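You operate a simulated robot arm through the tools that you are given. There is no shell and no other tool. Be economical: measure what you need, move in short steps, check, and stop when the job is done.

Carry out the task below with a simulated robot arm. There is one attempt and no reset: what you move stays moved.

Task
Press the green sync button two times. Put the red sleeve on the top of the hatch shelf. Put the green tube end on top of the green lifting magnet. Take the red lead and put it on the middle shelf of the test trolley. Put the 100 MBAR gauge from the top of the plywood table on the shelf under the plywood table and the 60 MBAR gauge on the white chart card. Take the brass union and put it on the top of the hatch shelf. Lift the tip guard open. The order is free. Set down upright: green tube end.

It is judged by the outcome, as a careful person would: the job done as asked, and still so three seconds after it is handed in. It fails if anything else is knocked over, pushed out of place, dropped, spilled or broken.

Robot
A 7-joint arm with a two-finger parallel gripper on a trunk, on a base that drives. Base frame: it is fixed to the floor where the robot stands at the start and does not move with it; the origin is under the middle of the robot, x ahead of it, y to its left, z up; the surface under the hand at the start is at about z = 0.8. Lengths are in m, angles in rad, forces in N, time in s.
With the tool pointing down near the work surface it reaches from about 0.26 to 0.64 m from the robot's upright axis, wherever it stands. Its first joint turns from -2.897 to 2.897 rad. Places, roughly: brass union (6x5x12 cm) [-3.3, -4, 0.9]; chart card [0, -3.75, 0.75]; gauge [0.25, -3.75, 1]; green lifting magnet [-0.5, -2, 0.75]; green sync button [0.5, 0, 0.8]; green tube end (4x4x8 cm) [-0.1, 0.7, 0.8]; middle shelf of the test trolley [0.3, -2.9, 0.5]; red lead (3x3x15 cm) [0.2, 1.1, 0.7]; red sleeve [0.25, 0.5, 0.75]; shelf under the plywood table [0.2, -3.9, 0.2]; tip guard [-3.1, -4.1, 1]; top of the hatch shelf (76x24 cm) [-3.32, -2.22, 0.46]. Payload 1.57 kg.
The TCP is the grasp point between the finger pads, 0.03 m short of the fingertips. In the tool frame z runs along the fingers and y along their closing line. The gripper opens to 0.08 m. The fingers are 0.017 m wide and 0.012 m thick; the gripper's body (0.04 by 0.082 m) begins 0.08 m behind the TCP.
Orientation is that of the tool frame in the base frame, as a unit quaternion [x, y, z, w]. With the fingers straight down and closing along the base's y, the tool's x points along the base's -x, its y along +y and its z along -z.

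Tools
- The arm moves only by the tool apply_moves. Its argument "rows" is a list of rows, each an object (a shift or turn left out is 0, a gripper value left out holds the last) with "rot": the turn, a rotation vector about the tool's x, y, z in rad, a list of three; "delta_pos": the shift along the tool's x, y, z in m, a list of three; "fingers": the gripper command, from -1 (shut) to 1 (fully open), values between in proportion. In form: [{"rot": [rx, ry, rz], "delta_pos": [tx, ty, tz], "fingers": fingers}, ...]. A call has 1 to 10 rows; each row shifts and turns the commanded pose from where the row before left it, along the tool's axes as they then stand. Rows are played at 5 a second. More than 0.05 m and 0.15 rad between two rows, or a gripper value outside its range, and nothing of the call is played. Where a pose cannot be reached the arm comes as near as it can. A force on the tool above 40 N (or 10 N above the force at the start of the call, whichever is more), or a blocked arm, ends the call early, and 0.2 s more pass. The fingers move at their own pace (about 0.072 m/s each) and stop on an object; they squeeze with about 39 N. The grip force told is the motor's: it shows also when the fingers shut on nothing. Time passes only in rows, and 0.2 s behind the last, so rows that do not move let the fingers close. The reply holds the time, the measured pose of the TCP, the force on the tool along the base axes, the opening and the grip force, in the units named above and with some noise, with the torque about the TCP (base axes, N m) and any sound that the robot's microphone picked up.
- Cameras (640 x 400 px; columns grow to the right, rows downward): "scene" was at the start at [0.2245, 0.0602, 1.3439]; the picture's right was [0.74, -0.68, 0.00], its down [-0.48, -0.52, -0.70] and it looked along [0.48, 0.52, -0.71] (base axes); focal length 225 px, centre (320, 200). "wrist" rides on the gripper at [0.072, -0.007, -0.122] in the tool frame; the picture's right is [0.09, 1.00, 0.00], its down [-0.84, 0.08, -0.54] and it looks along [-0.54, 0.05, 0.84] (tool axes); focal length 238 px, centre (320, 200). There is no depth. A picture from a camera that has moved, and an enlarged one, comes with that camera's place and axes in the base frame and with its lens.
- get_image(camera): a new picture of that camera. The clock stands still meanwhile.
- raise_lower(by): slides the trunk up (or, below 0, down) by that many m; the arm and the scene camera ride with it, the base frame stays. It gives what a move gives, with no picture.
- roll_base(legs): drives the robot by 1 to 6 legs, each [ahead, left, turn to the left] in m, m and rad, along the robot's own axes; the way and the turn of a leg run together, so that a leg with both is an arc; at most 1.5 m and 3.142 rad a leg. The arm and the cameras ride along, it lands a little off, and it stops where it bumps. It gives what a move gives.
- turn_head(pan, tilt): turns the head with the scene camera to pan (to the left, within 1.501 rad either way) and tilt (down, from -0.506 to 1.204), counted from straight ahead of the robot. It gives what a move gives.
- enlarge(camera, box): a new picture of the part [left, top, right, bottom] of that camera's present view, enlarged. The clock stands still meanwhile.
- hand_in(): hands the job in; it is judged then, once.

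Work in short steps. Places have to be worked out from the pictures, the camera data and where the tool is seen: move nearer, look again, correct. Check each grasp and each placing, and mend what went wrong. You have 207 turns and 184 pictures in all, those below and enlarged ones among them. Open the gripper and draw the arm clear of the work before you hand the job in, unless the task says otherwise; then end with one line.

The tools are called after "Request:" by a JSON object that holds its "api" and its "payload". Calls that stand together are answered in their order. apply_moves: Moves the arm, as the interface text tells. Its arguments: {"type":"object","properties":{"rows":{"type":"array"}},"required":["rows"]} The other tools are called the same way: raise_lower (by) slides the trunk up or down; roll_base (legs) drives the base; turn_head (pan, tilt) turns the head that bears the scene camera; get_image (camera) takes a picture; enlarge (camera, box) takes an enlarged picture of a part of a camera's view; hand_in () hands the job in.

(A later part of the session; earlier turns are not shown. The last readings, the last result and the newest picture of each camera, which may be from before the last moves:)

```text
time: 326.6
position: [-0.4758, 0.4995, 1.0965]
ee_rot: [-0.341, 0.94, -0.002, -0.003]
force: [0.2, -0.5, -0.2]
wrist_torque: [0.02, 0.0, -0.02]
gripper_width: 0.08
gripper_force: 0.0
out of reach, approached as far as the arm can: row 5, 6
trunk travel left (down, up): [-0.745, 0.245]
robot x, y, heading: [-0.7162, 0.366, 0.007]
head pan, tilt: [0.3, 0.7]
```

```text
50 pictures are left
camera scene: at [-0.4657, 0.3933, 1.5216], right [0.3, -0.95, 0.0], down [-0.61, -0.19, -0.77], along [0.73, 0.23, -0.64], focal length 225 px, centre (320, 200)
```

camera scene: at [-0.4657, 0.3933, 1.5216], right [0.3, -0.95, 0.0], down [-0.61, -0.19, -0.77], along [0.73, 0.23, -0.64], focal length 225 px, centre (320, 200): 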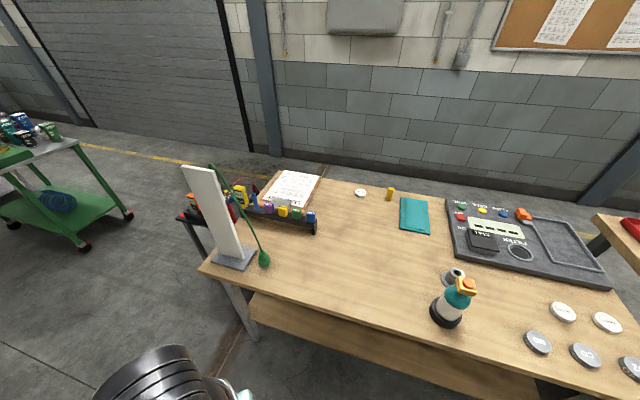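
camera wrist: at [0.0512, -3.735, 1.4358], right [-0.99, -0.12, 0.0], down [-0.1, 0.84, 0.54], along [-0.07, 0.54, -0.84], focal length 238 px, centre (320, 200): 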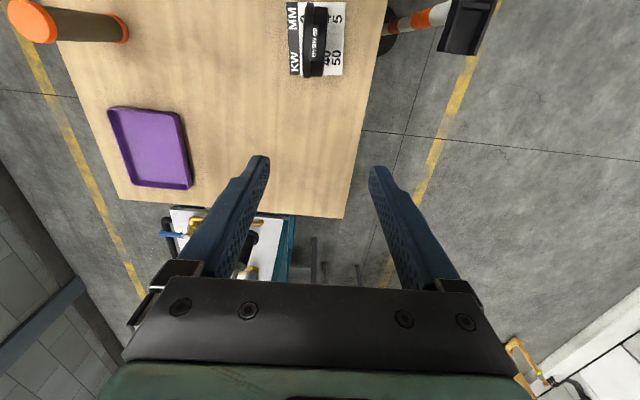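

Now the view is clear: the tube end sits at (−0.06, 0.734). I drive ahead 0.31 m, then pitch the tool 45° forward.

Request:
{"api": "roll_base", "payload": {"legs": [[0.31, 0, 0]]}}

Request:
{"api": "apply_moves", "payload": {"rows": [{"rot": [0, -0.13, 0]}, {"rot": [0, -0.13, 0]}, {"rot": [0, -0.13, 0]}, {"rot": [0, -0.13, 0]}, {"rot": [0, -0.13, 0]}, {"rot": [0, -0.13, 0]}]}}

Request:
{"api": "get_image", "payload": {"camera": "wrist"}}

Request:
{"api": "get_image", "payload": {"camera": "scene"}}

```text
time: 328.7
position: [-0.1714, 0.5012, 1.0946]
ee_rot: [-0.342, 0.94, -0.002, -0.003]
force: [0.8, 0.9, -0.2]
wrist_torque: [-0.01, 0.0, 0.02]
gripper_width: 0.08
gripper_force: 0.0
trunk travel left (down, up): [-0.745, 0.245]
robot x, y, heading: [-0.4102, 0.3668, 0.008]
head pan, tilt: [0.3, 0.7]
```

```text
time: 330.1
position: [-0.0882, 0.5608, 1.054]
ee_rot: [-0.317, 0.87, 0.129, 0.356]
force: [-0.6, -0.5, -0.6]
wrist_torque: [0.01, -0.02, 0.01]
gripper_width: 0.08
gripper_force: 0.1
out of reach, approached as far as the arm can: row 1, 2, 3, 4, 5, 6
trunk travel left (down, up): [-0.745, 0.245]
robot x, y, heading: [-0.4063, 0.37, 0.003]
head pan, tilt: [0.3, 0.7]
```

```text
49 pictures are left
camera wrist: at [-0.1878, 0.4677, 1.0903], right [-0.69, 0.72, -0.07], down [0.12, 0.2, 0.97], along [0.71, 0.66, -0.22], focal length 238 px, centre (320, 200)
```

wrist: 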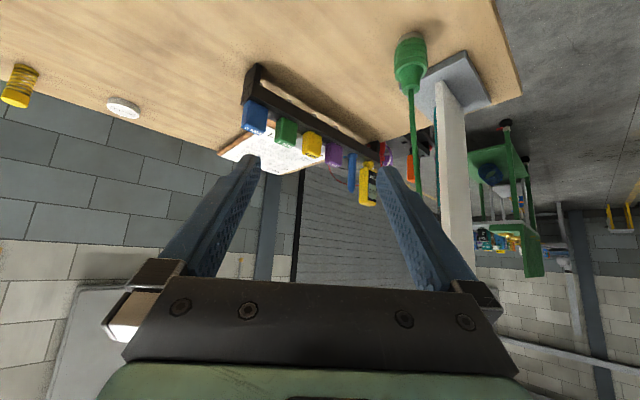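

```text
48 pictures are left
camera scene: at [-0.1607, 0.3948, 1.5215], right [0.3, -0.95, 0.0], down [-0.61, -0.19, -0.77], along [0.73, 0.23, -0.64], focal length 225 px, centre (320, 200)
```

scene: 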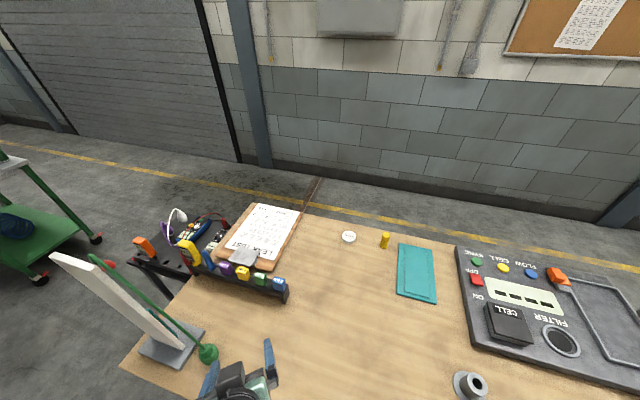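

Tube end triangulated at (−0.065, 0.737), z 0.785–0.867. I shift sideways, then approach along the tilted tool axis, stopping ~6 cm short.

Request:
{"api": "apply_moves", "payload": {"rows": [{"delta_pos": [0.023, 0.04, 0]}, {"delta_pos": [0.023, 0.04, 0]}, {"delta_pos": [0.023, 0.04, 0]}, {"delta_pos": [0, 0, 0.045]}, {"delta_pos": [0, 0, 0.045]}, {"delta_pos": [0, 0, 0.045]}, {"delta_pos": [0, 0, 0.045]}, {}]}}

Request:
{"api": "get_image", "payload": {"camera": "wrist"}}

Request:
{"api": "get_image", "payload": {"camera": "scene"}}

```text
time: 331.9
position: [-0.1014, 0.699, 0.8755]
ee_rot: [-0.317, 0.87, 0.128, 0.356]
force: [0.0, -0.4, 0.3]
wrist_torque: [-0.02, -0.01, 0.0]
gripper_width: 0.0802
gripper_force: 0.2
trunk travel left (down, up): [-0.745, 0.245]
robot x, y, heading: [-0.4082, 0.3685, 0.005]
head pan, tilt: [0.3, 0.7]
```

```text
47 pictures are left
camera wrist: at [-0.2019, 0.6078, 0.9125], right [-0.69, 0.72, -0.07], down [0.12, 0.2, 0.97], along [0.71, 0.66, -0.22], focal length 238 px, centre (320, 200)
```

wrist: 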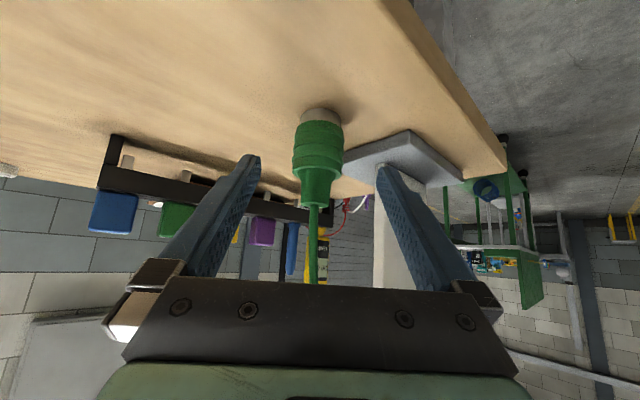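

```text
46 pictures are left
camera scene: at [-0.161, 0.3947, 1.5216], right [0.3, -0.95, 0.0], down [-0.61, -0.19, -0.77], along [0.73, 0.23, -0.64], focal length 225 px, centre (320, 200)
```

scene: 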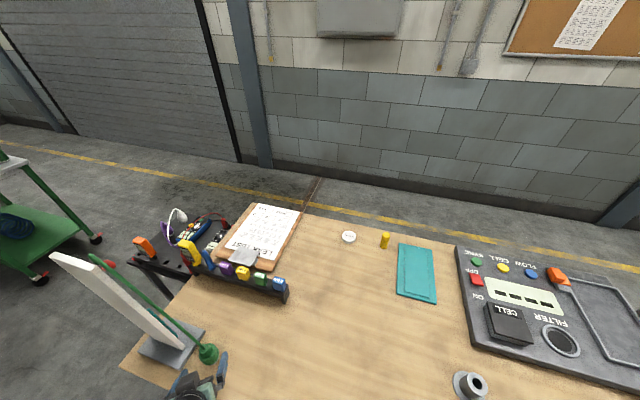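

Nicely centred. I advance the last ~6.7 cm and close.

Request:
{"api": "apply_moves", "payload": {"rows": [{"delta_pos": [-0.001, 0.001, 0.025]}, {"delta_pos": [-0.001, 0.001, 0.022]}, {"delta_pos": [-0.001, 0, 0.018]}, {}, {"fingers": -1}, {}, {}, {}]}}

Request:
{"api": "get_image", "payload": {"camera": "wrist"}}

```text
time: 333.7
position: [-0.0692, 0.7315, 0.8325]
ee_rot: [-0.317, 0.87, 0.129, 0.356]
force: [0.8, -0.3, 0.1]
wrist_torque: [-0.02, -0.01, -0.02]
gripper_width: 0.0383
gripper_force: 39.7
trunk travel left (down, up): [-0.745, 0.245]
robot x, y, heading: [-0.4108, 0.3662, 0.003]
head pan, tilt: [0.3, 0.7]
```

```text
45 pictures are left
camera wrist: at [-0.1689, 0.6399, 0.8687], right [-0.69, 0.72, -0.07], down [0.12, 0.2, 0.97], along [0.71, 0.66, -0.22], focal length 238 px, centre (320, 200)
```

wrist: 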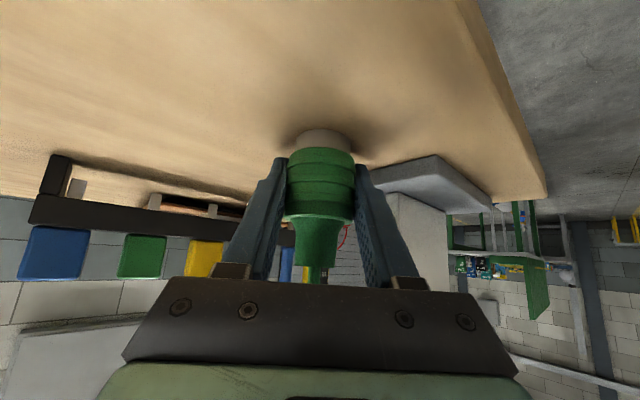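

Gripped (0.038). I lift straight up a few centimetres and watch the force for tube tension.

Request:
{"api": "apply_moves", "payload": {"rows": [{"delta_pos": [-0.021, 0, -0.0215]}, {"delta_pos": [-0.028, 0, -0.0286]}, {"delta_pos": [-0.028, 0, -0.0286]}, {}]}}

Request:
{"api": "get_image", "payload": {"camera": "scene"}}

```text
time: 334.7
position: [-0.0698, 0.7327, 0.9438]
ee_rot: [-0.317, 0.87, 0.128, 0.355]
force: [0.0, 0.1, -0.7]
wrist_torque: [0.02, 0.01, -0.02]
gripper_width: 0.0385
gripper_force: 39.2
trunk travel left (down, up): [-0.745, 0.245]
robot x, y, heading: [-0.4137, 0.3713, 0.007]
head pan, tilt: [0.3, 0.7]
```

```text
44 pictures are left
camera scene: at [-0.1602, 0.3952, 1.5214], right [0.3, -0.95, 0.0], down [-0.61, -0.19, -0.76], along [0.73, 0.23, -0.64], focal length 225 px, centre (320, 200)
```

scene: 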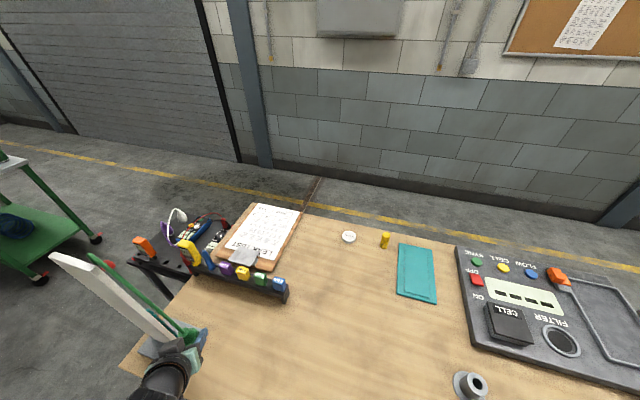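

No resistance. I retract the hand toward the robot, raise the trunk, and back away from the bench.

Request:
{"api": "apply_moves", "payload": {"rows": [{"delta_pos": [-0.021, 0, -0.0215]}, {"delta_pos": [0.028, 0, -0.028]}, {"delta_pos": [0.028, 0, -0.028]}, {"delta_pos": [0.028, 0, -0.028]}]}}

Request:
{"api": "raise_lower", "payload": {"by": 0.15}}

Request:
{"api": "roll_base", "payload": {"legs": [[-0.7, 0, 0]]}}

Request:
{"api": "turn_head", "payload": {"pan": 0.5, "tilt": 0.6}}

Request:
{"api": "get_image", "payload": {"camera": "scene"}}

```text
time: 335.7
position: [-0.162, 0.6559, 0.9717]
ee_rot: [-0.317, 0.87, 0.129, 0.356]
force: [-0.2, 0.1, -0.7]
wrist_torque: [-0.02, -0.01, 0.01]
gripper_width: 0.0383
gripper_force: 39.5
trunk travel left (down, up): [-0.745, 0.245]
robot x, y, heading: [-0.4099, 0.3683, 0.003]
head pan, tilt: [0.3, 0.7]
```

```text
time: 337.4
position: [-0.1629, 0.6566, 1.1221]
ee_rot: [-0.317, 0.87, 0.129, 0.355]
force: [0.3, -0.2, -1.5]
wrist_torque: [-0.03, -0.03, -0.02]
gripper_width: 0.0385
gripper_force: 38.9
trunk travel left (down, up): [-0.895, 0.095]
robot x, y, heading: [-0.4103, 0.3694, 0.005]
head pan, tilt: [0.3, 0.7]
```

```text
time: 341.3
position: [-0.8719, 0.6541, 1.1219]
ee_rot: [-0.315, 0.871, 0.128, 0.355]
force: [1.3, 0.6, -1.3]
wrist_torque: [0.02, 0.03, -0.01]
gripper_width: 0.0384
gripper_force: 39.0
trunk travel left (down, up): [-0.895, 0.095]
robot x, y, heading: [-1.1227, 0.3651, 0.002]
head pan, tilt: [0.3, 0.7]
```

```text
time: 342.0
position: [-0.8718, 0.6541, 1.1212]
ee_rot: [-0.316, 0.87, 0.128, 0.355]
force: [0.8, -0.2, -1.1]
wrist_torque: [0.02, 0.02, 0.03]
gripper_width: 0.0383
gripper_force: 38.8
trunk travel left (down, up): [-0.895, 0.095]
robot x, y, heading: [-1.1228, 0.3694, 0.003]
head pan, tilt: [0.499, 0.6]
```

```text
43 pictures are left
camera scene: at [-0.876, 0.4092, 1.6801], right [0.48, -0.88, 0.0], down [-0.5, -0.27, -0.82], along [0.72, 0.39, -0.57], focal length 225 px, centre (320, 200)
```

scene: 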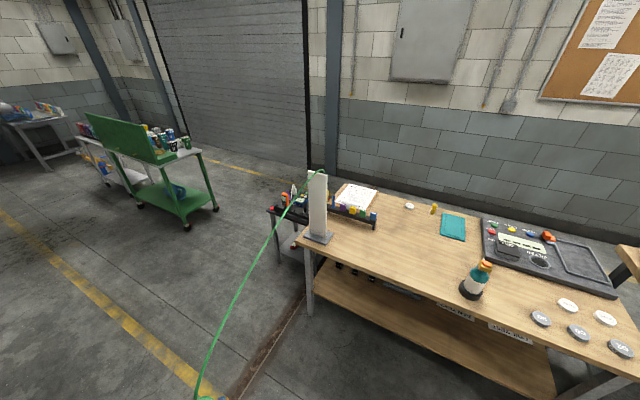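

The tube just stretches, without force. I drive right along the aisle to in front of the magnet table at y≈−2.

Request:
{"api": "roll_base", "payload": {"legs": [[-0.2, 0, 0], [0, -1.2, 0], [0, -1.2, 0]]}}

Request:
{"api": "turn_head", "payload": {"pan": 0.0, "tilt": 0.6}}

Request:
{"api": "get_image", "payload": {"camera": "scene"}}

```text
time: 354.9
position: [-1.0453, -1.7205, 1.1217]
ee_rot: [-0.322, 0.868, 0.131, 0.354]
force: [0.8, -1.0, -1.0]
wrist_torque: [0.02, 0.0, 0.01]
gripper_width: 0.0385
gripper_force: 39.0
trunk travel left (down, up): [-0.895, 0.095]
robot x, y, heading: [-1.2906, -2.0132, 0.01]
head pan, tilt: [0.499, 0.6]
```

```text
time: 355.8
position: [-1.0474, -1.7214, 1.1214]
ee_rot: [-0.323, 0.868, 0.131, 0.354]
force: [0.5, 0.2, -1.7]
wrist_torque: [0.01, 0.01, -0.01]
gripper_width: 0.0384
gripper_force: 38.2
trunk travel left (down, up): [-0.895, 0.095]
robot x, y, heading: [-1.2913, -2.0131, 0.02]
head pan, tilt: [0.0, 0.6]
```

```text
42 pictures are left
camera scene: at [-1.0348, -2.0073, 1.6801], right [0.02, -1.0, 0.0], down [-0.56, -0.01, -0.83], along [0.82, 0.02, -0.56], focal length 225 px, centre (320, 200)
```

scene: 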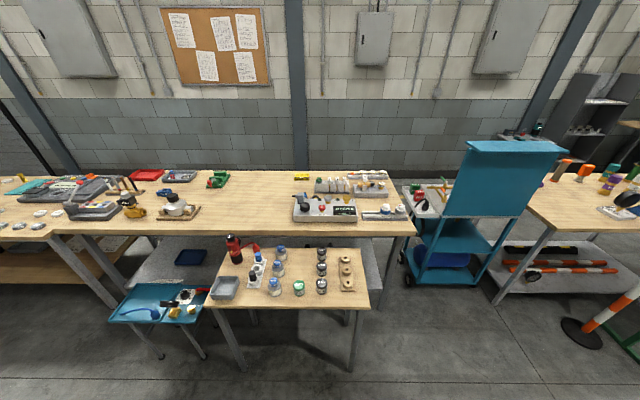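

Request:
{"api": "enlarge", "payload": {"camera": "scene", "box": [200, 225, 380, 325]}}

```text
3.56 times, centred on (290, 275) of scene
camera zoom: at [-1.0348, -2.0073, 1.6801], right [0.02, -1.0, 0.0], down [-0.56, -0.01, -0.83], along [0.82, 0.02, -0.56], focal length 801 px, centre (427, -67)
```

zoom: 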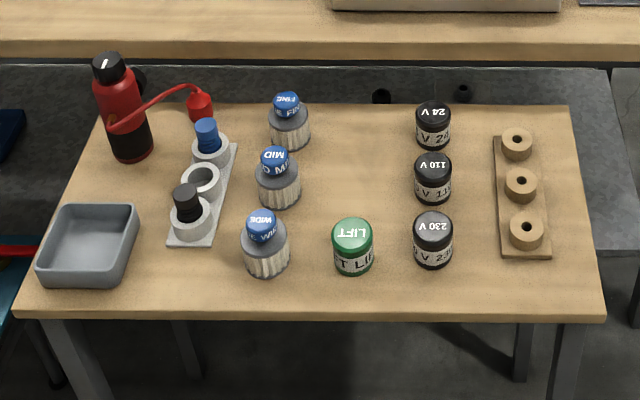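

The green "LIFT" magnet is at about (−0.40, −1.89), top z≈0.77. I drive to (−0.75, −2.19), so it lies ahead-left in the tool's tilted direction.

Request:
{"api": "roll_base", "payload": {"legs": [[0.53, -0.17, -0.015]]}}

Request:
{"api": "turn_head", "payload": {"pan": 0.4, "tilt": 0.8}}

Request:
{"api": "get_image", "payload": {"camera": "scene"}}

Request:
{"api": "get_image", "payload": {"camera": "wrist"}}

```text
time: 359.0
position: [-0.5219, -1.8803, 1.1208]
ee_rot: [-0.319, 0.869, 0.129, 0.355]
force: [0.4, 0.0, -1.3]
wrist_torque: [0.03, 0.0, -0.01]
gripper_width: 0.0385
gripper_force: 38.7
trunk travel left (down, up): [-0.895, 0.095]
robot x, y, heading: [-0.7661, -2.17, 0.011]
head pan, tilt: [0.0, 0.6]
```

```text
time: 359.9
position: [-0.5218, -1.8809, 1.1223]
ee_rot: [-0.319, 0.869, 0.13, 0.355]
force: [-0.7, 0.0, -0.9]
wrist_torque: [0.0, 0.0, -0.03]
gripper_width: 0.0384
gripper_force: 38.9
trunk travel left (down, up): [-0.895, 0.095]
robot x, y, heading: [-0.7682, -2.1713, 0.007]
head pan, tilt: [0.4, 0.799]
```

```text
40 pictures are left
camera scene: at [-0.5254, -2.1356, 1.6633], right [0.4, -0.92, 0.0], down [-0.66, -0.29, -0.7], along [0.64, 0.28, -0.72], focal length 225 px, centre (320, 200)
```

scene: 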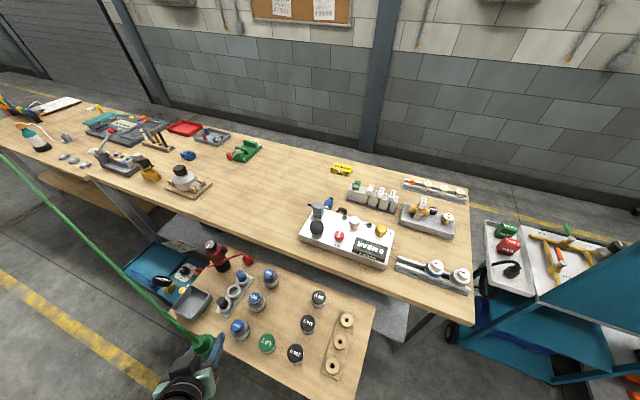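

```text
39 pictures are left
camera wrist: at [-0.6208, -1.9732, 1.1584], right [-0.69, 0.72, -0.07], down [0.12, 0.2, 0.97], along [0.71, 0.67, -0.22], focal length 238 px, centre (320, 200)
```

wrist: 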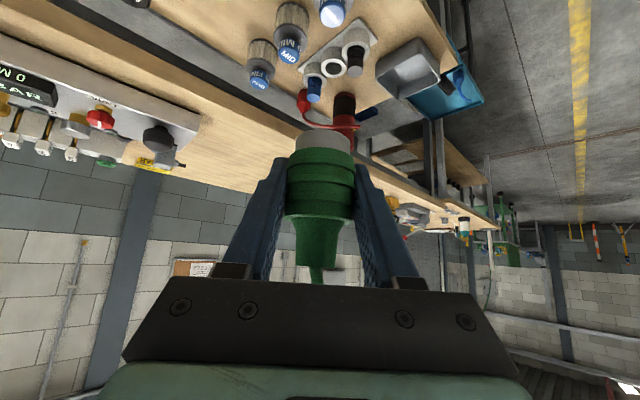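

I enlarge the magnet for a precise centre.

Request:
{"api": "enlarge", "payload": {"camera": "scene", "box": [226, 300, 326, 380]}}

```text
5.00 times, centred on (276, 340) of scene
camera zoom: at [-0.5254, -2.1356, 1.6633], right [0.4, -0.92, 0.0], down [-0.66, -0.29, -0.7], along [0.64, 0.28, -0.72], focal length 1127 px, centre (540, -500)
```

zoom: 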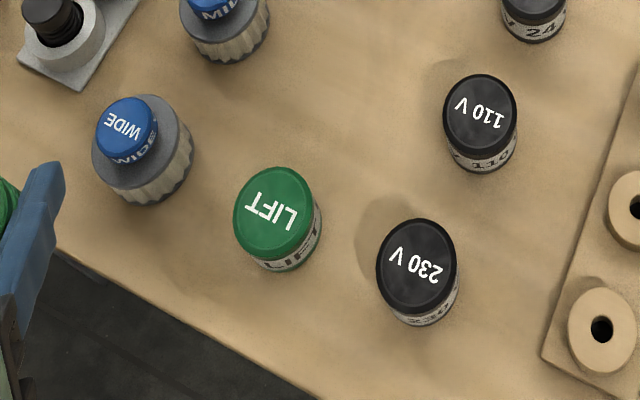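

Magnet top at about (−0.430, −1.903, 0.814), ~5 cm wide. I lower the trunk 0.15 m and move the tube end above it.

Request:
{"api": "raise_lower", "payload": {"by": -0.15}}

Request:
{"api": "apply_moves", "payload": {"rows": [{"delta_pos": [0, -0.0258, 0.0239]}, {"delta_pos": [0, -0.0258, 0.0239]}, {"delta_pos": [-0.001, -0.0258, 0.0239]}, {}]}}

Request:
{"api": "get_image", "payload": {"camera": "wrist"}}

Request:
{"api": "enlarge", "payload": {"camera": "scene", "box": [210, 270, 370, 400]}}

```text
time: 361.6
position: [-0.5211, -1.8797, 0.9717]
ee_rot: [-0.319, 0.869, 0.129, 0.355]
force: [-0.8, 0.4, -0.7]
wrist_torque: [-0.03, 0.0, 0.01]
gripper_width: 0.0381
gripper_force: 39.0
trunk travel left (down, up): [-0.745, 0.245]
robot x, y, heading: [-0.7702, -2.1708, 0.01]
head pan, tilt: [0.4, 0.799]
```

```text
time: 362.6
position: [-0.4332, -1.9084, 0.9218]
ee_rot: [-0.319, 0.869, 0.129, 0.354]
force: [-0.3, 0.7, -1.5]
wrist_torque: [-0.04, 0.01, 0.01]
gripper_width: 0.0385
gripper_force: 38.4
trunk travel left (down, up): [-0.745, 0.245]
robot x, y, heading: [-0.7695, -2.1697, 0.009]
head pan, tilt: [0.4, 0.799]
```

```text
37 pictures are left
camera wrist: at [-0.5324, -2.0006, 0.9593], right [-0.69, 0.72, -0.07], down [0.12, 0.2, 0.97], along [0.71, 0.67, -0.22], focal length 238 px, centre (320, 200)
```

wrist: 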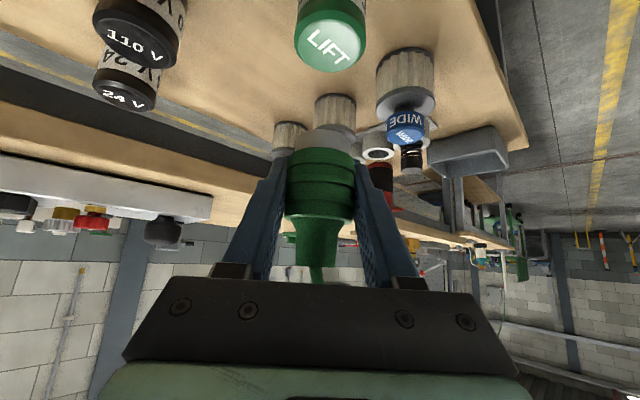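

```text
3.08 times, centred on (290, 335) of scene
camera zoom: at [-0.5258, -2.1357, 1.5133], right [0.4, -0.92, 0.0], down [-0.66, -0.29, -0.7], along [0.64, 0.28, -0.72], focal length 694 px, centre (412, -215)
```

zoom: 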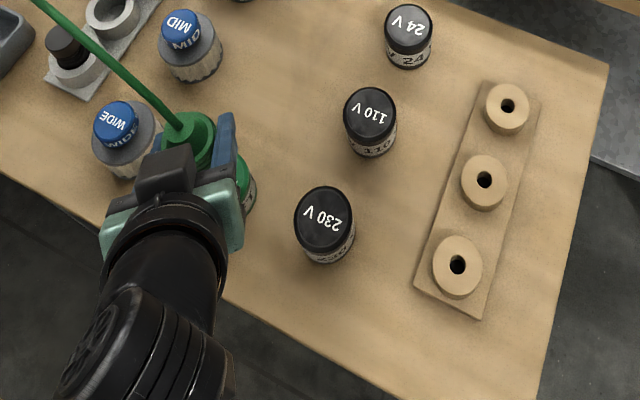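

Bung and magnet axes agree to within ~4 mm. I descend vertically 5 cm and check.

Request:
{"api": "apply_moves", "payload": {"rows": [{"delta_pos": [0.014, 0, 0.0143]}, {"delta_pos": [0.014, 0, 0.0143]}, {"delta_pos": [0.0085, 0.001, 0.0085]}, {}]}}

Request:
{"api": "get_image", "payload": {"camera": "wrist"}}

Request:
{"api": "enlarge", "payload": {"camera": "scene", "box": [220, 290, 320, 370]}}

```text
time: 363.6
position: [-0.4318, -1.9075, 0.8691]
ee_rot: [-0.32, 0.869, 0.131, 0.355]
force: [-1.2, -0.4, -0.4]
wrist_torque: [-0.02, -0.01, 0.01]
gripper_width: 0.0384
gripper_force: 39.3
trunk travel left (down, up): [-0.745, 0.245]
robot x, y, heading: [-0.7675, -2.169, 0.009]
head pan, tilt: [0.4, 0.799]
```

```text
35 pictures are left
camera wrist: at [-0.5317, -1.9996, 0.9059], right [-0.69, 0.72, -0.07], down [0.12, 0.2, 0.97], along [0.71, 0.67, -0.22], focal length 238 px, centre (320, 200)
```

wrist: 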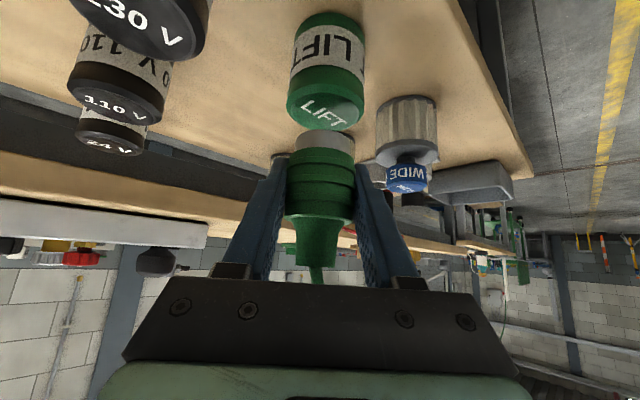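

```text
5.00 times, centred on (270, 330) of scene
camera zoom: at [-0.5253, -2.1356, 1.5132], right [0.4, -0.92, 0.0], down [-0.66, -0.29, -0.7], along [0.64, 0.28, -0.72], focal length 1127 px, centre (570, -450)
```

zoom: 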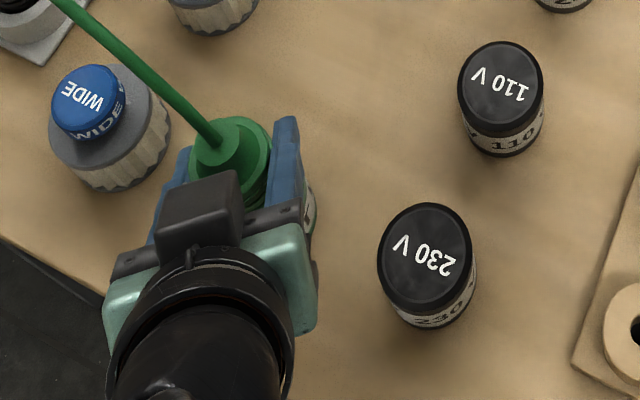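

Still aligned within a few mm. I lower the rest slowly until contact.

Request:
{"api": "apply_moves", "payload": {"rows": [{"delta_pos": [0.007, 0, 0.0071]}, {"delta_pos": [0.0028, 0, 0.0029]}, {"delta_pos": [0.0021, 0, 0.0021]}, {"delta_pos": [0.0014, 0, 0.0014]}, {"delta_pos": [0.0014, 0, 0.0014]}, {}]}}

Request:
{"api": "get_image", "payload": {"camera": "wrist"}}

```text
time: 365.0
position: [-0.4328, -1.9052, 0.8477]
ee_rot: [-0.32, 0.869, 0.129, 0.355]
force: [0.8, 0.0, -1.2]
wrist_torque: [0.02, -0.02, 0.0]
gripper_width: 0.0385
gripper_force: 38.7
trunk travel left (down, up): [-0.745, 0.245]
robot x, y, heading: [-0.7667, -2.1714, 0.015]
head pan, tilt: [0.4, 0.799]
```

```text
33 pictures are left
camera wrist: at [-0.5327, -1.9987, 0.885], right [-0.69, 0.72, -0.07], down [0.12, 0.2, 0.97], along [0.71, 0.67, -0.22], focal length 238 px, centre (320, 200)
```

wrist: 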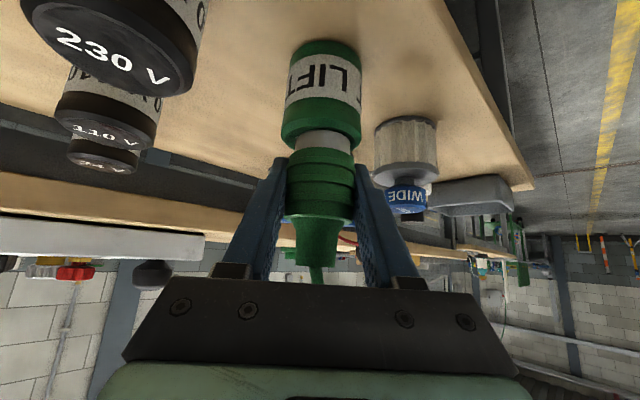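

Nearly seated. Continue millimetre steps until force shows.

Request:
{"api": "apply_moves", "payload": {"rows": [{"delta_pos": [0.0011, 0, 0.0011]}, {"delta_pos": [0.0011, 0, 0.0011]}, {"delta_pos": [0.0011, 0, 0.0011]}, {}]}}

```text
time: 366.0
position: [-0.4339, -1.9056, 0.8464]
ee_rot: [-0.318, 0.868, 0.13, 0.359]
force: [0.4, 2.1, 29.5]
wrist_torque: [0.06, 0.07, -0.04]
gripper_width: 0.0386
gripper_force: 39.3
trunk travel left (down, up): [-0.745, 0.245]
robot x, y, heading: [-0.7686, -2.1695, 0.016]
head pan, tilt: [0.4, 0.799]
```

Contact. I relieve the load, open, and check.

Request:
{"api": "apply_moves", "payload": {"rows": [{"delta_pos": [-0.0017, 0, -0.0017]}, {"fingers": 0.2}, {}, {}, {"fingers": 0.7}, {}]}}

Request:
{"api": "get_image", "payload": {"camera": "wrist"}}

```text
time: 367.4
position: [-0.4348, -1.9056, 0.8461]
ee_rot: [-0.319, 0.869, 0.13, 0.355]
force: [-0.3, 0.1, 0.0]
wrist_torque: [0.01, 0.0, 0.04]
gripper_width: 0.0682
gripper_force: 0.2
trunk travel left (down, up): [-0.745, 0.245]
robot x, y, heading: [-0.7695, -2.1684, 0.008]
head pan, tilt: [0.4, 0.799]
```

```text
32 pictures are left
camera wrist: at [-0.5338, -1.9983, 0.883], right [-0.69, 0.72, -0.07], down [0.12, 0.2, 0.97], along [0.71, 0.67, -0.22], focal length 238 px, centre (320, 200)
```

wrist: 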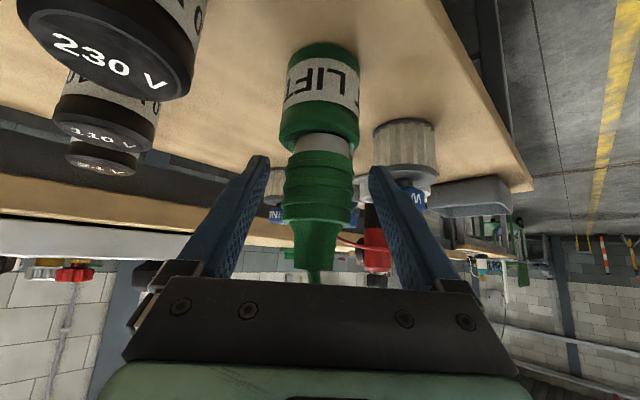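

It stands upright on the magnet. I withdraw back along the tool axis.

Request:
{"api": "apply_moves", "payload": {"rows": [{"delta_pos": [0, 0, -0.025]}, {"delta_pos": [0, 0, -0.04]}, {"delta_pos": [0, 0, -0.04]}, {"delta_pos": [0, 0, -0.045]}]}}

Request:
{"api": "enlarge", "payload": {"camera": "scene", "box": [180, 270, 340, 400]}}

```text
time: 368.4
position: [-0.5126, -1.9444, 0.9622]
ee_rot: [-0.32, 0.869, 0.129, 0.355]
force: [1.1, 0.5, -0.3]
wrist_torque: [-0.01, -0.05, -0.02]
gripper_width: 0.0681
gripper_force: 0.0
out of reach, approached as far as the arm can: row 3, 4
trunk travel left (down, up): [-0.745, 0.245]
robot x, y, heading: [-0.7688, -2.1714, 0.011]
head pan, tilt: [0.4, 0.799]
```

```text
3.08 times, centred on (260, 335) of scene
camera zoom: at [-0.5264, -2.1361, 1.5134], right [0.4, -0.92, 0.0], down [-0.66, -0.29, -0.7], along [0.64, 0.28, -0.72], focal length 694 px, centre (505, -215)
```

zoom: 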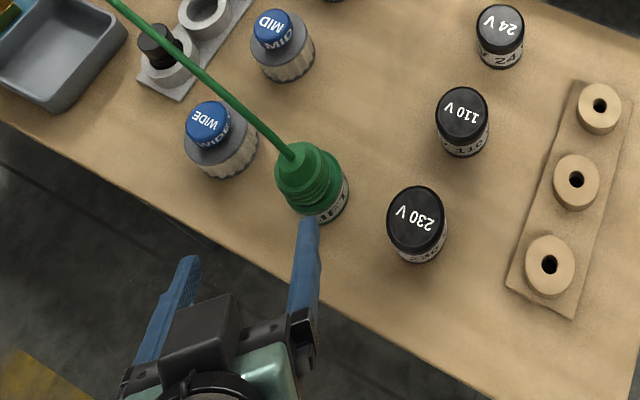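

The tube end stands upright on the magnet. I back off, straighten the tool, and drive to the cart with the red lead.

Request:
{"api": "roll_base", "payload": {"legs": [[-0.5, 0, 0]]}}

Request:
{"api": "apply_moves", "payload": {"rows": [{"rot": [0, 0.13, 0]}, {"rot": [0, 0.13, 0]}, {"rot": [0, 0.13, 0]}, {"rot": [0, 0.13, 0]}, {"rot": [0, 0.13, 0]}, {"rot": [0, 0.13, 0]}, {"rot": [0, 0, 0.14], "fingers": 1}, {"rot": [0, 0, 0.14]}, {"rot": [0, 0, 0.14]}, {"rot": [0, 0, 0.14]}]}}

Request:
{"api": "apply_moves", "payload": {"rows": [{"rot": [0, 0, 0.14]}, {"delta_pos": [0, 0, 0.02]}]}}

Request:
{"api": "raise_lower", "payload": {"by": 0.15}}

Request:
{"api": "roll_base", "payload": {"legs": [[0, 1.5, 0], [0, 1.5, 0], [0, 0.25, 0], [0.5, 0, 0]]}}

Request:
{"api": "turn_head", "payload": {"pan": 0.0, "tilt": 0.7}}

Request:
{"api": "get_image", "payload": {"camera": "scene"}}

```text
time: 371.3
position: [-0.9966, -1.9497, 0.961]
ee_rot: [-0.319, 0.869, 0.129, 0.356]
force: [-0.4, 0.3, 0.5]
wrist_torque: [0.04, -0.01, 0.03]
gripper_width: 0.0679
gripper_force: 0.1
trunk travel left (down, up): [-0.745, 0.245]
robot x, y, heading: [-1.2564, -2.1761, 0.007]
head pan, tilt: [0.4, 0.799]
```

```text
time: 373.5
position: [-0.9965, -1.9482, 0.9626]
ee_rot: [-0.071, 0.997, -0.003, -0.003]
force: [-0.2, 0.0, 0.1]
wrist_torque: [0.04, 0.03, -0.05]
gripper_width: 0.0799
gripper_force: 0.0
trunk travel left (down, up): [-0.745, 0.245]
robot x, y, heading: [-1.2529, -2.1757, 0.008]
head pan, tilt: [0.4, 0.799]
```

```text
time: 374.1
position: [-0.9944, -1.9479, 0.9406]
ee_rot: [-0.003, 1.0, -0.002, -0.002]
force: [0.4, 0.4, -0.1]
wrist_torque: [0.02, 0.01, 0.03]
gripper_width: 0.08
gripper_force: 0.1
trunk travel left (down, up): [-0.745, 0.245]
robot x, y, heading: [-1.251, -2.1781, 0.013]
head pan, tilt: [0.4, 0.799]
```

```text
time: 375.8
position: [-0.9949, -1.9484, 1.0908]
ee_rot: [-0.002, 1.0, -0.003, -0.001]
force: [0.4, 0.1, -0.1]
wrist_torque: [0.03, 0.0, 0.0]
gripper_width: 0.08
gripper_force: 0.1
trunk travel left (down, up): [-0.895, 0.095]
robot x, y, heading: [-1.251, -2.1777, 0.009]
head pan, tilt: [0.4, 0.799]
```

```text
time: 394.3
position: [-0.5537, 1.2979, 1.0903]
ee_rot: [0.01, 1.0, -0.003, -0.002]
force: [0.1, 0.0, 0.0]
wrist_torque: [-0.04, 0.02, 0.02]
gripper_width: 0.0801
gripper_force: 0.1
trunk travel left (down, up): [-0.895, 0.095]
robot x, y, heading: [-0.8137, 1.0756, -0.012]
head pan, tilt: [0.4, 0.799]
```

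```text
time: 395.1
position: [-0.5537, 1.2976, 1.0907]
ee_rot: [0.01, 1.0, -0.003, -0.002]
force: [0.0, -0.7, 0.4]
wrist_torque: [-0.02, 0.0, 0.0]
gripper_width: 0.0799
gripper_force: 0.1
trunk travel left (down, up): [-0.895, 0.095]
robot x, y, heading: [-0.8137, 1.0777, -0.014]
head pan, tilt: [0.0, 0.7]
```

```text
30 pictures are left
camera scene: at [-0.5617, 1.0744, 1.6715], right [-0.01, -1.0, 0.0], down [-0.64, 0.01, -0.76], along [0.76, -0.01, -0.64], focal length 225 px, centre (320, 200)
```

scene: 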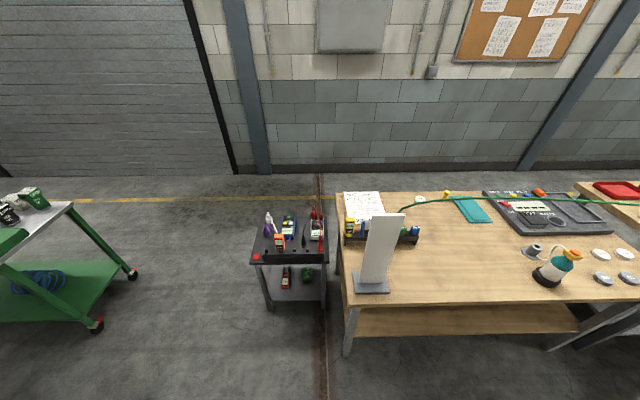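

I enlarge the cart.

Request:
{"api": "enlarge", "payload": {"camera": "scene", "box": [235, 190, 345, 280]}}

```text
4.44 times, centred on (290, 235) of scene
camera zoom: at [-0.5617, 1.0744, 1.6715], right [-0.01, -1.0, 0.0], down [-0.64, 0.01, -0.76], along [0.76, -0.01, -0.64], focal length 1002 px, centre (453, 44)
```

zoom: 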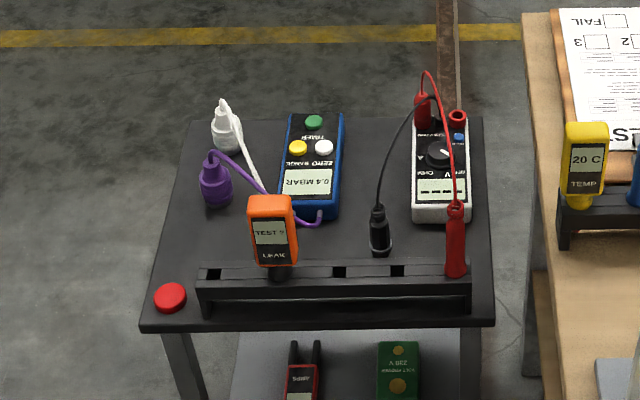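

The red lead stands in the right end of the cart's rack, about (0.19, 1.061), z 0.67–0.79. I drive to x≈−0.36 and lower the trunk 0.2 m.

Request:
{"api": "roll_base", "payload": {"legs": [[0.45, 0, 0.012]]}}

Request:
{"api": "raise_lower", "payload": {"by": -0.15}}

Request:
{"api": "apply_moves", "payload": {"rows": [{"delta_pos": [-0.02, -0.045, 0], "fingers": 0.6}, {"delta_pos": [-0.02, -0.045, 0]}, {"delta_pos": [-0.02, -0.045, 0]}, {"delta_pos": [-0.02, -0.045, 0]}, {"delta_pos": [-0.03, -0.04, 0]}, {"delta_pos": [-0.045, -0.015, 0]}, {"delta_pos": [-0.045, 0, 0]}, {}]}}

Request:
{"api": "get_image", "payload": {"camera": "wrist"}}

```text
time: 397.9
position: [-0.1068, 1.2969, 1.091]
ee_rot: [0.004, 1.0, -0.003, -0.001]
force: [0.2, 0.2, -0.1]
wrist_torque: [0.0, 0.04, 0.0]
gripper_width: 0.0798
gripper_force: 0.1
trunk travel left (down, up): [-0.895, 0.095]
robot x, y, heading: [-0.3662, 1.0741, -0.004]
head pan, tilt: [0.0, 0.7]
```

```text
time: 399.6
position: [-0.1073, 1.2966, 0.9412]
ee_rot: [0.004, 1.0, -0.003, -0.002]
force: [0.0, -0.4, 0.8]
wrist_torque: [0.03, -0.03, 0.0]
gripper_width: 0.08
gripper_force: 0.1
trunk travel left (down, up): [-0.745, 0.245]
robot x, y, heading: [-0.3679, 1.0709, -0.004]
head pan, tilt: [0.0, 0.7]
```

```text
time: 401.4
position: [0.089, 1.0637, 0.9407]
ee_rot: [0.004, 1.0, -0.004, -0.002]
force: [-0.4, 0.3, -0.9]
wrist_torque: [0.04, 0.01, 0.01]
gripper_width: 0.0641
gripper_force: 0.0
trunk travel left (down, up): [-0.745, 0.245]
robot x, y, heading: [-0.3676, 1.0709, -0.007]
head pan, tilt: [0.0, 0.7]
```

```text
28 pictures are left
camera wrist: at [0.0185, 1.0581, 1.0635], right [-0.08, 1.0, 0.0], down [0.84, 0.07, 0.54], along [0.54, 0.04, -0.84], focal length 238 px, centre (320, 200)
```

wrist: 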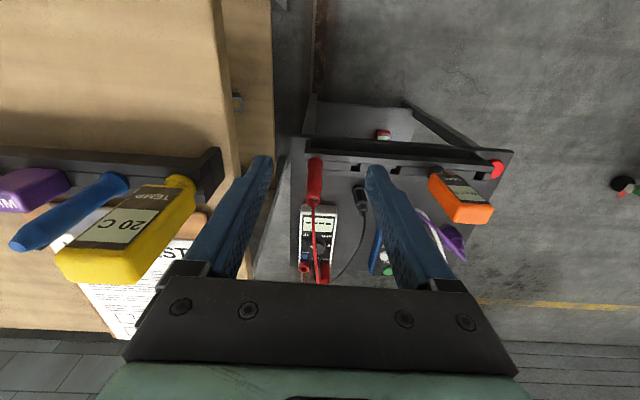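

Lead at (0.193, 1.062), consistent. I move over it and descend to grip height with a check.

Request:
{"api": "apply_moves", "payload": {"rows": [{"delta_pos": [-0.045, 0, 0]}, {"delta_pos": [-0.045, -0.001, 0]}, {"delta_pos": [-0.014, 0, 0.03]}, {"delta_pos": [0, 0, 0.045]}, {"delta_pos": [0, 0, 0.03]}, {}]}}

Request:
{"api": "get_image", "payload": {"camera": "wrist"}}

```text
time: 402.8
position: [0.1943, 1.0572, 0.8372]
ee_rot: [0.006, 1.0, -0.002, -0.002]
force: [-0.1, 0.4, 0.3]
wrist_torque: [-0.05, -0.03, -0.01]
gripper_width: 0.0638
gripper_force: 0.1
trunk travel left (down, up): [-0.745, 0.245]
robot x, y, heading: [-0.3672, 1.0747, -0.002]
head pan, tilt: [0.0, 0.7]
```

```text
27 pictures are left
camera wrist: at [0.1222, 1.0536, 0.9603], right [-0.08, 1.0, 0.0], down [0.84, 0.07, 0.54], along [0.54, 0.04, -0.84], focal length 238 px, centre (320, 200)
```

wrist: 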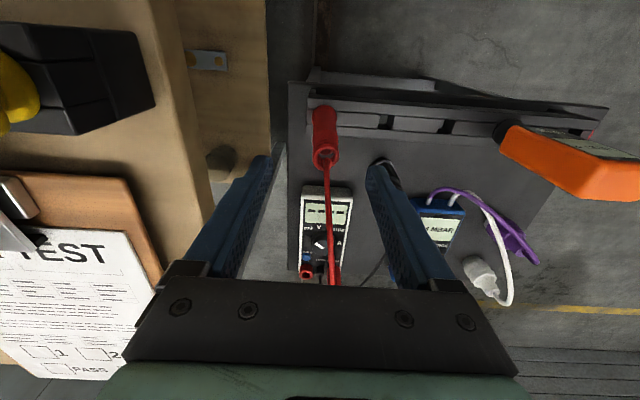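

Lead at (0.186, 1.061). Small correction, descend 8 cm, and close.

Request:
{"api": "apply_moves", "payload": {"rows": [{"delta_pos": [0.007, 0.004, 0.02]}, {"delta_pos": [0, 0, 0.03]}, {"delta_pos": [0, 0, 0.03]}, {"fingers": -1}, {}, {}, {}]}}

Request:
{"api": "get_image", "payload": {"camera": "wrist"}}

```text
time: 404.4
position: [0.1749, 1.0543, 0.7841]
ee_rot: [0.005, 1.0, -0.002, -0.002]
force: [-0.2, -0.4, 0.2]
wrist_torque: [-0.04, 0.0, 0.0]
gripper_width: 0.0
gripper_force: 21.0
out of reach, approached as far as the arm can: row 2, 3
trunk travel left (down, up): [-0.745, 0.245]
robot x, y, heading: [-0.3689, 1.0738, -0.004]
head pan, tilt: [0.0, 0.7]
```

```text
26 pictures are left
camera wrist: at [0.1026, 1.0498, 0.9066], right [-0.08, 1.0, 0.0], down [0.84, 0.07, 0.54], along [0.54, 0.04, -0.84], focal length 238 px, centre (320, 200)
```

wrist: 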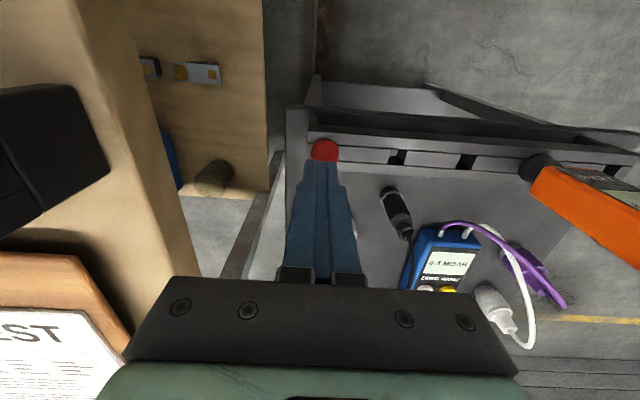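

The arm couldn't reach that low and closed on nothing. I open, rise, and lower the trunk 0.15 m, then look again.

Request:
{"api": "apply_moves", "payload": {"rows": [{"fingers": 0.6}, {}, {"delta_pos": [0, 0, -0.03]}, {"delta_pos": [-0.007, 0, -0.045]}, {"delta_pos": [0, 0, -0.045]}, {"delta_pos": [0, 0, -0.03]}]}}

Request:
{"api": "raise_lower", "payload": {"by": -0.12}}

Request:
{"api": "get_image", "payload": {"camera": "wrist"}}

```text
time: 405.8
position: [0.1817, 1.0551, 0.9341]
ee_rot: [0.005, 1.0, -0.001, -0.002]
force: [0.1, -0.3, 0.0]
wrist_torque: [-0.01, 0.04, 0.01]
gripper_width: 0.0642
gripper_force: 0.0
trunk travel left (down, up): [-0.745, 0.245]
robot x, y, heading: [-0.3682, 1.0757, 0.0]
head pan, tilt: [0.0, 0.7]
```

```text
time: 407.3
position: [0.1834, 1.0534, 0.8145]
ee_rot: [0.004, 1.0, -0.003, -0.002]
force: [-0.5, 0.2, -0.2]
wrist_torque: [0.0, -0.01, -0.02]
gripper_width: 0.064
gripper_force: 0.0
trunk travel left (down, up): [-0.625, 0.365]
robot x, y, heading: [-0.3668, 1.071, -0.002]
head pan, tilt: [0.0, 0.7]
```

```text
25 pictures are left
camera wrist: at [0.111, 1.0498, 0.937], right [-0.08, 1.0, 0.0], down [0.84, 0.07, 0.54], along [0.54, 0.04, -0.84], focal length 238 px, centre (320, 200)
```

wrist: 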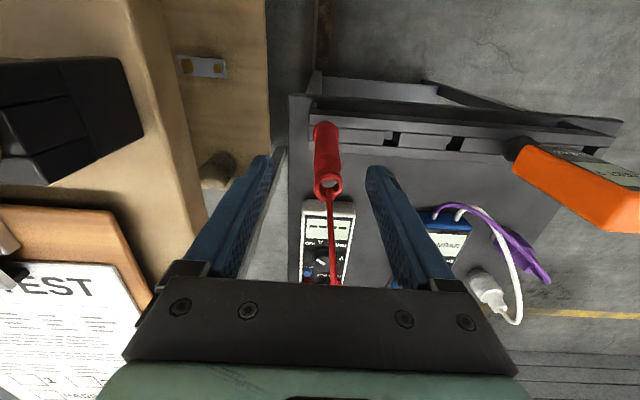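

The lead is undisturbed, at (0.190, 1.061). Correct and descend 6 cm, then close.

Request:
{"api": "apply_moves", "payload": {"rows": [{"delta_pos": [-0.006, 0.008, 0]}, {"delta_pos": [0, 0, 0.03]}, {"delta_pos": [0, 0, 0.03]}, {"fingers": -1}, {}, {}, {}]}}

Request:
{"api": "get_image", "payload": {"camera": "wrist"}}

```text
time: 408.9
position: [0.1875, 1.0622, 0.7551]
ee_rot: [0.005, 1.0, -0.003, -0.002]
force: [0.3, 0.1, 0.6]
wrist_torque: [-0.02, 0.0, 0.02]
gripper_width: 0.0203
gripper_force: 34.2
trunk travel left (down, up): [-0.625, 0.365]
robot x, y, heading: [-0.3686, 1.0746, -0.001]
head pan, tilt: [0.0, 0.7]
```

```text
24 pictures are left
camera wrist: at [0.1163, 1.059, 0.8769], right [-0.08, 1.0, 0.0], down [0.84, 0.07, 0.54], along [0.54, 0.04, -0.84], focal length 238 px, centre (320, 200)
```

wrist: 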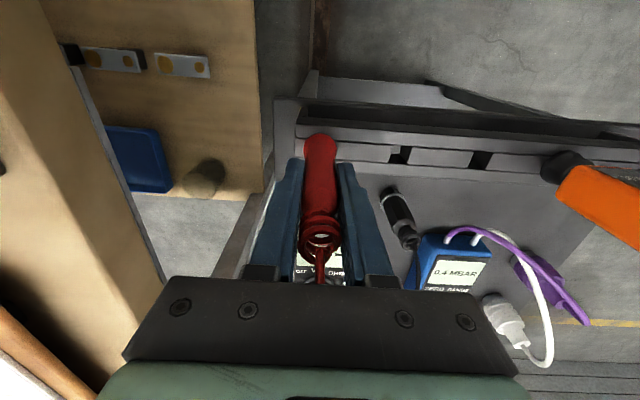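

Gripped (0.020). I pull it straight up out of the rack.

Request:
{"api": "apply_moves", "payload": {"rows": [{"delta_pos": [0, 0, -0.02]}, {"delta_pos": [0, 0, -0.03]}, {"delta_pos": [0, 0, -0.04]}, {"delta_pos": [0, 0, -0.04]}, {"delta_pos": [0, 0, -0.03]}]}}

Request:
{"api": "raise_lower", "payload": {"by": 0.2}}

Request:
{"api": "get_image", "payload": {"camera": "wrist"}}

```text
time: 410.1
position: [0.1912, 1.0656, 0.919]
ee_rot: [0.004, 1.0, -0.003, -0.003]
force: [0.7, -0.5, -0.9]
wrist_torque: [0.0, -0.03, 0.0]
gripper_width: 0.0201
gripper_force: 33.4
trunk travel left (down, up): [-0.625, 0.365]
robot x, y, heading: [-0.3646, 1.0715, -0.0]
head pan, tilt: [0.0, 0.7]
```

```text
time: 412.3
position: [0.1911, 1.065, 1.1185]
ee_rot: [0.004, 1.0, -0.003, -0.002]
force: [-0.2, 0.6, -0.2]
wrist_torque: [-0.03, 0.01, 0.01]
gripper_width: 0.0202
gripper_force: 34.2
trunk travel left (down, up): [-0.825, 0.165]
robot x, y, heading: [-0.3669, 1.0729, 0.0]
head pan, tilt: [0.0, 0.7]
```

```text
23 pictures are left
camera wrist: at [0.12, 1.0594, 1.2401], right [-0.08, 1.0, 0.0], down [0.84, 0.07, 0.54], along [0.54, 0.04, -0.84], focal length 238 px, centre (320, 200)
```

wrist: 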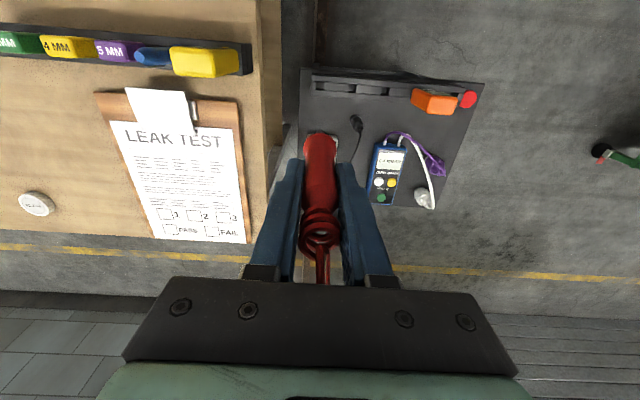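

The lead is free. I retract, back out, and drive down the aisle to the teal trolley.

Request:
{"api": "apply_moves", "payload": {"rows": [{"delta_pos": [0.045, 0, 0]}, {"delta_pos": [0.045, 0, 0]}, {"delta_pos": [0.045, 0, 0]}, {"delta_pos": [0.045, 0, 0]}]}}

Request:
{"api": "roll_base", "payload": {"legs": [[-0.95, 0, 0], [0, -1.4, 0], [0, -1.4, 0], [0, -1.2, 0]]}}

Request:
{"api": "turn_head", "payload": {"pan": 0.0, "tilt": 0.7}}

Request:
{"api": "get_image", "payload": {"camera": "scene"}}

```text
time: 413.3
position: [0.0095, 1.0685, 1.1182]
ee_rot: [0.004, 1.0, -0.003, -0.001]
force: [-0.7, 0.1, -0.6]
wrist_torque: [0.04, -0.02, -0.02]
gripper_width: 0.0204
gripper_force: 34.2
trunk travel left (down, up): [-0.825, 0.165]
robot x, y, heading: [-0.3703, 1.074, -0.002]
head pan, tilt: [0.0, 0.7]
```

```text
time: 436.8
position: [-0.9099, -2.881, 1.1186]
ee_rot: [-0.016, 1.0, -0.003, -0.001]
force: [0.1, 0.2, 0.2]
wrist_torque: [-0.02, 0.01, -0.02]
gripper_width: 0.0195
gripper_force: 33.8
trunk travel left (down, up): [-0.825, 0.165]
robot x, y, heading: [-1.2895, -2.8931, 0.042]
head pan, tilt: [0.0, 0.7]
```

```text
time: 437.4
position: [-0.908, -2.8824, 1.1188]
ee_rot: [-0.018, 1.0, -0.002, -0.002]
force: [0.1, 0.4, 0.0]
wrist_torque: [0.01, -0.01, 0.01]
gripper_width: 0.0197
gripper_force: 33.2
trunk travel left (down, up): [-0.825, 0.165]
robot x, y, heading: [-1.2888, -2.8919, 0.036]
head pan, tilt: [0.0, 0.7]
```

```text
22 pictures are left
camera scene: at [-1.0338, -2.8815, 1.6014], right [0.04, -1.0, 0.0], down [-0.64, -0.03, -0.76], along [0.76, 0.03, -0.64], focal length 225 px, centre (320, 200)
```

scene: 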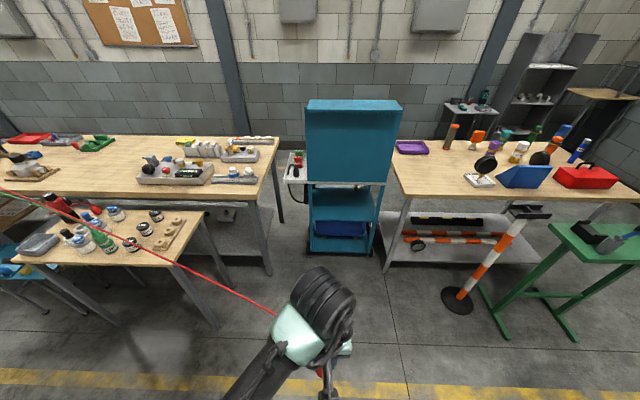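

I enlarge the trolley to plan the insertion.

Request:
{"api": "enlarge", "payload": {"camera": "scene", "box": [265, 150, 425, 270]}}

```text
3.33 times, centred on (345, 210) of scene
camera zoom: at [-1.0338, -2.8815, 1.6014], right [0.04, -1.0, 0.0], down [-0.64, -0.03, -0.76], along [0.76, 0.03, -0.64], focal length 751 px, centre (237, 167)
```

zoom: 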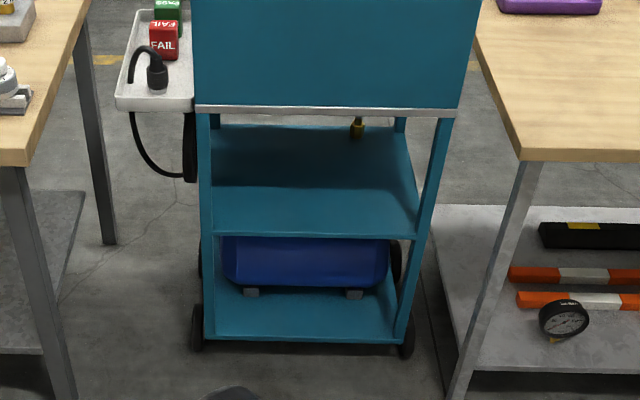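

The middle shelf opening is y −3.2…−2.77, front edge x≈0.06, z 0.5 to ~0.8. I will hold the lead horizontal, pointing forward. I lower the trunk here, extend and pitch the tool.

Request:
{"api": "raise_lower", "payload": {"by": -0.4}}

Request:
{"api": "apply_moves", "payload": {"rows": [{"delta_pos": [-0.045, 0, 0]}, {"delta_pos": [-0.045, 0, 0]}, {"delta_pos": [-0.02, 0, 0], "rot": [0, -0.14, 0]}, {"rot": [0, -0.14, 0]}, {"rot": [0, -0.14, 0]}, {"rot": [0, -0.14, 0]}, {"rot": [0, -0.14, 0]}]}}

Request:
{"api": "raise_lower", "payload": {"by": -0.2}}

Request:
{"api": "apply_moves", "payload": {"rows": [{"rot": [0, -0.14, 0]}, {"rot": [0, -0.14, 0]}, {"rot": [0, -0.14, 0]}, {"rot": [0, -0.14, 0]}, {"rot": [0, -0.14, 0]}, {}]}}

Request:
{"api": "get_image", "payload": {"camera": "wrist"}}

```text
time: 441.3
position: [-0.9097, -2.8801, 0.7184]
ee_rot: [-0.017, 1.0, -0.003, -0.002]
force: [0.1, 1.0, -0.1]
wrist_torque: [-0.03, -0.01, 0.02]
gripper_width: 0.0202
gripper_force: 34.1
trunk travel left (down, up): [-0.425, 0.565]
robot x, y, heading: [-1.2886, -2.8938, 0.032]
head pan, tilt: [0.0, 0.7]
```

```text
time: 442.9
position: [-0.7993, -2.8785, 0.7189]
ee_rot: [-0.018, 0.94, 0.006, 0.342]
force: [-0.2, 0.0, -1.9]
wrist_torque: [-0.01, 0.0, 0.01]
gripper_width: 0.0199
gripper_force: 34.1
trunk travel left (down, up): [-0.425, 0.565]
robot x, y, heading: [-1.2866, -2.8906, 0.041]
head pan, tilt: [0.0, 0.7]
```

```text
time: 445.0
position: [-0.7981, -2.8782, 0.5177]
ee_rot: [-0.017, 0.94, 0.003, 0.342]
force: [0.2, 0.1, -0.4]
wrist_torque: [0.0, 0.01, -0.02]
gripper_width: 0.0198
gripper_force: 33.7
trunk travel left (down, up): [-0.225, 0.765]
robot x, y, heading: [-1.2883, -2.8905, 0.04]
head pan, tilt: [0.0, 0.7]
```

```text
time: 446.4
position: [-0.7987, -2.877, 0.5185]
ee_rot: [-0.016, 0.766, 0.01, 0.643]
force: [0.0, -0.4, -0.2]
wrist_torque: [0.0, 0.02, 0.02]
gripper_width: 0.02
gripper_force: 33.7
trunk travel left (down, up): [-0.225, 0.765]
robot x, y, heading: [-1.2861, -2.8921, 0.045]
head pan, tilt: [0.0, 0.7]
```

```text
20 pictures are left
camera wrist: at [-0.9304, -2.8884, 0.4687], right [-0.05, 0.99, -0.1], down [-0.39, 0.07, 0.92], along [0.92, 0.08, 0.39], focal length 238 px, centre (320, 200)
```

wrist: 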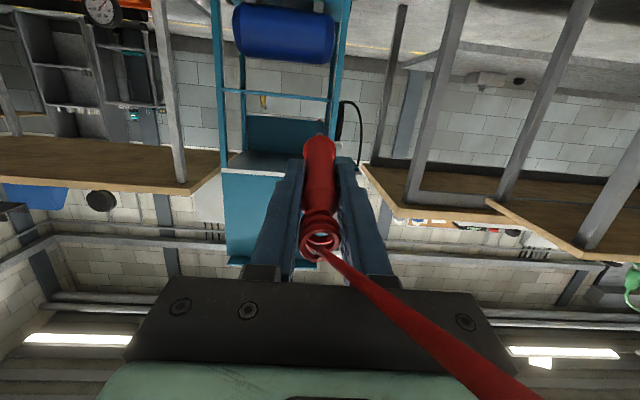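

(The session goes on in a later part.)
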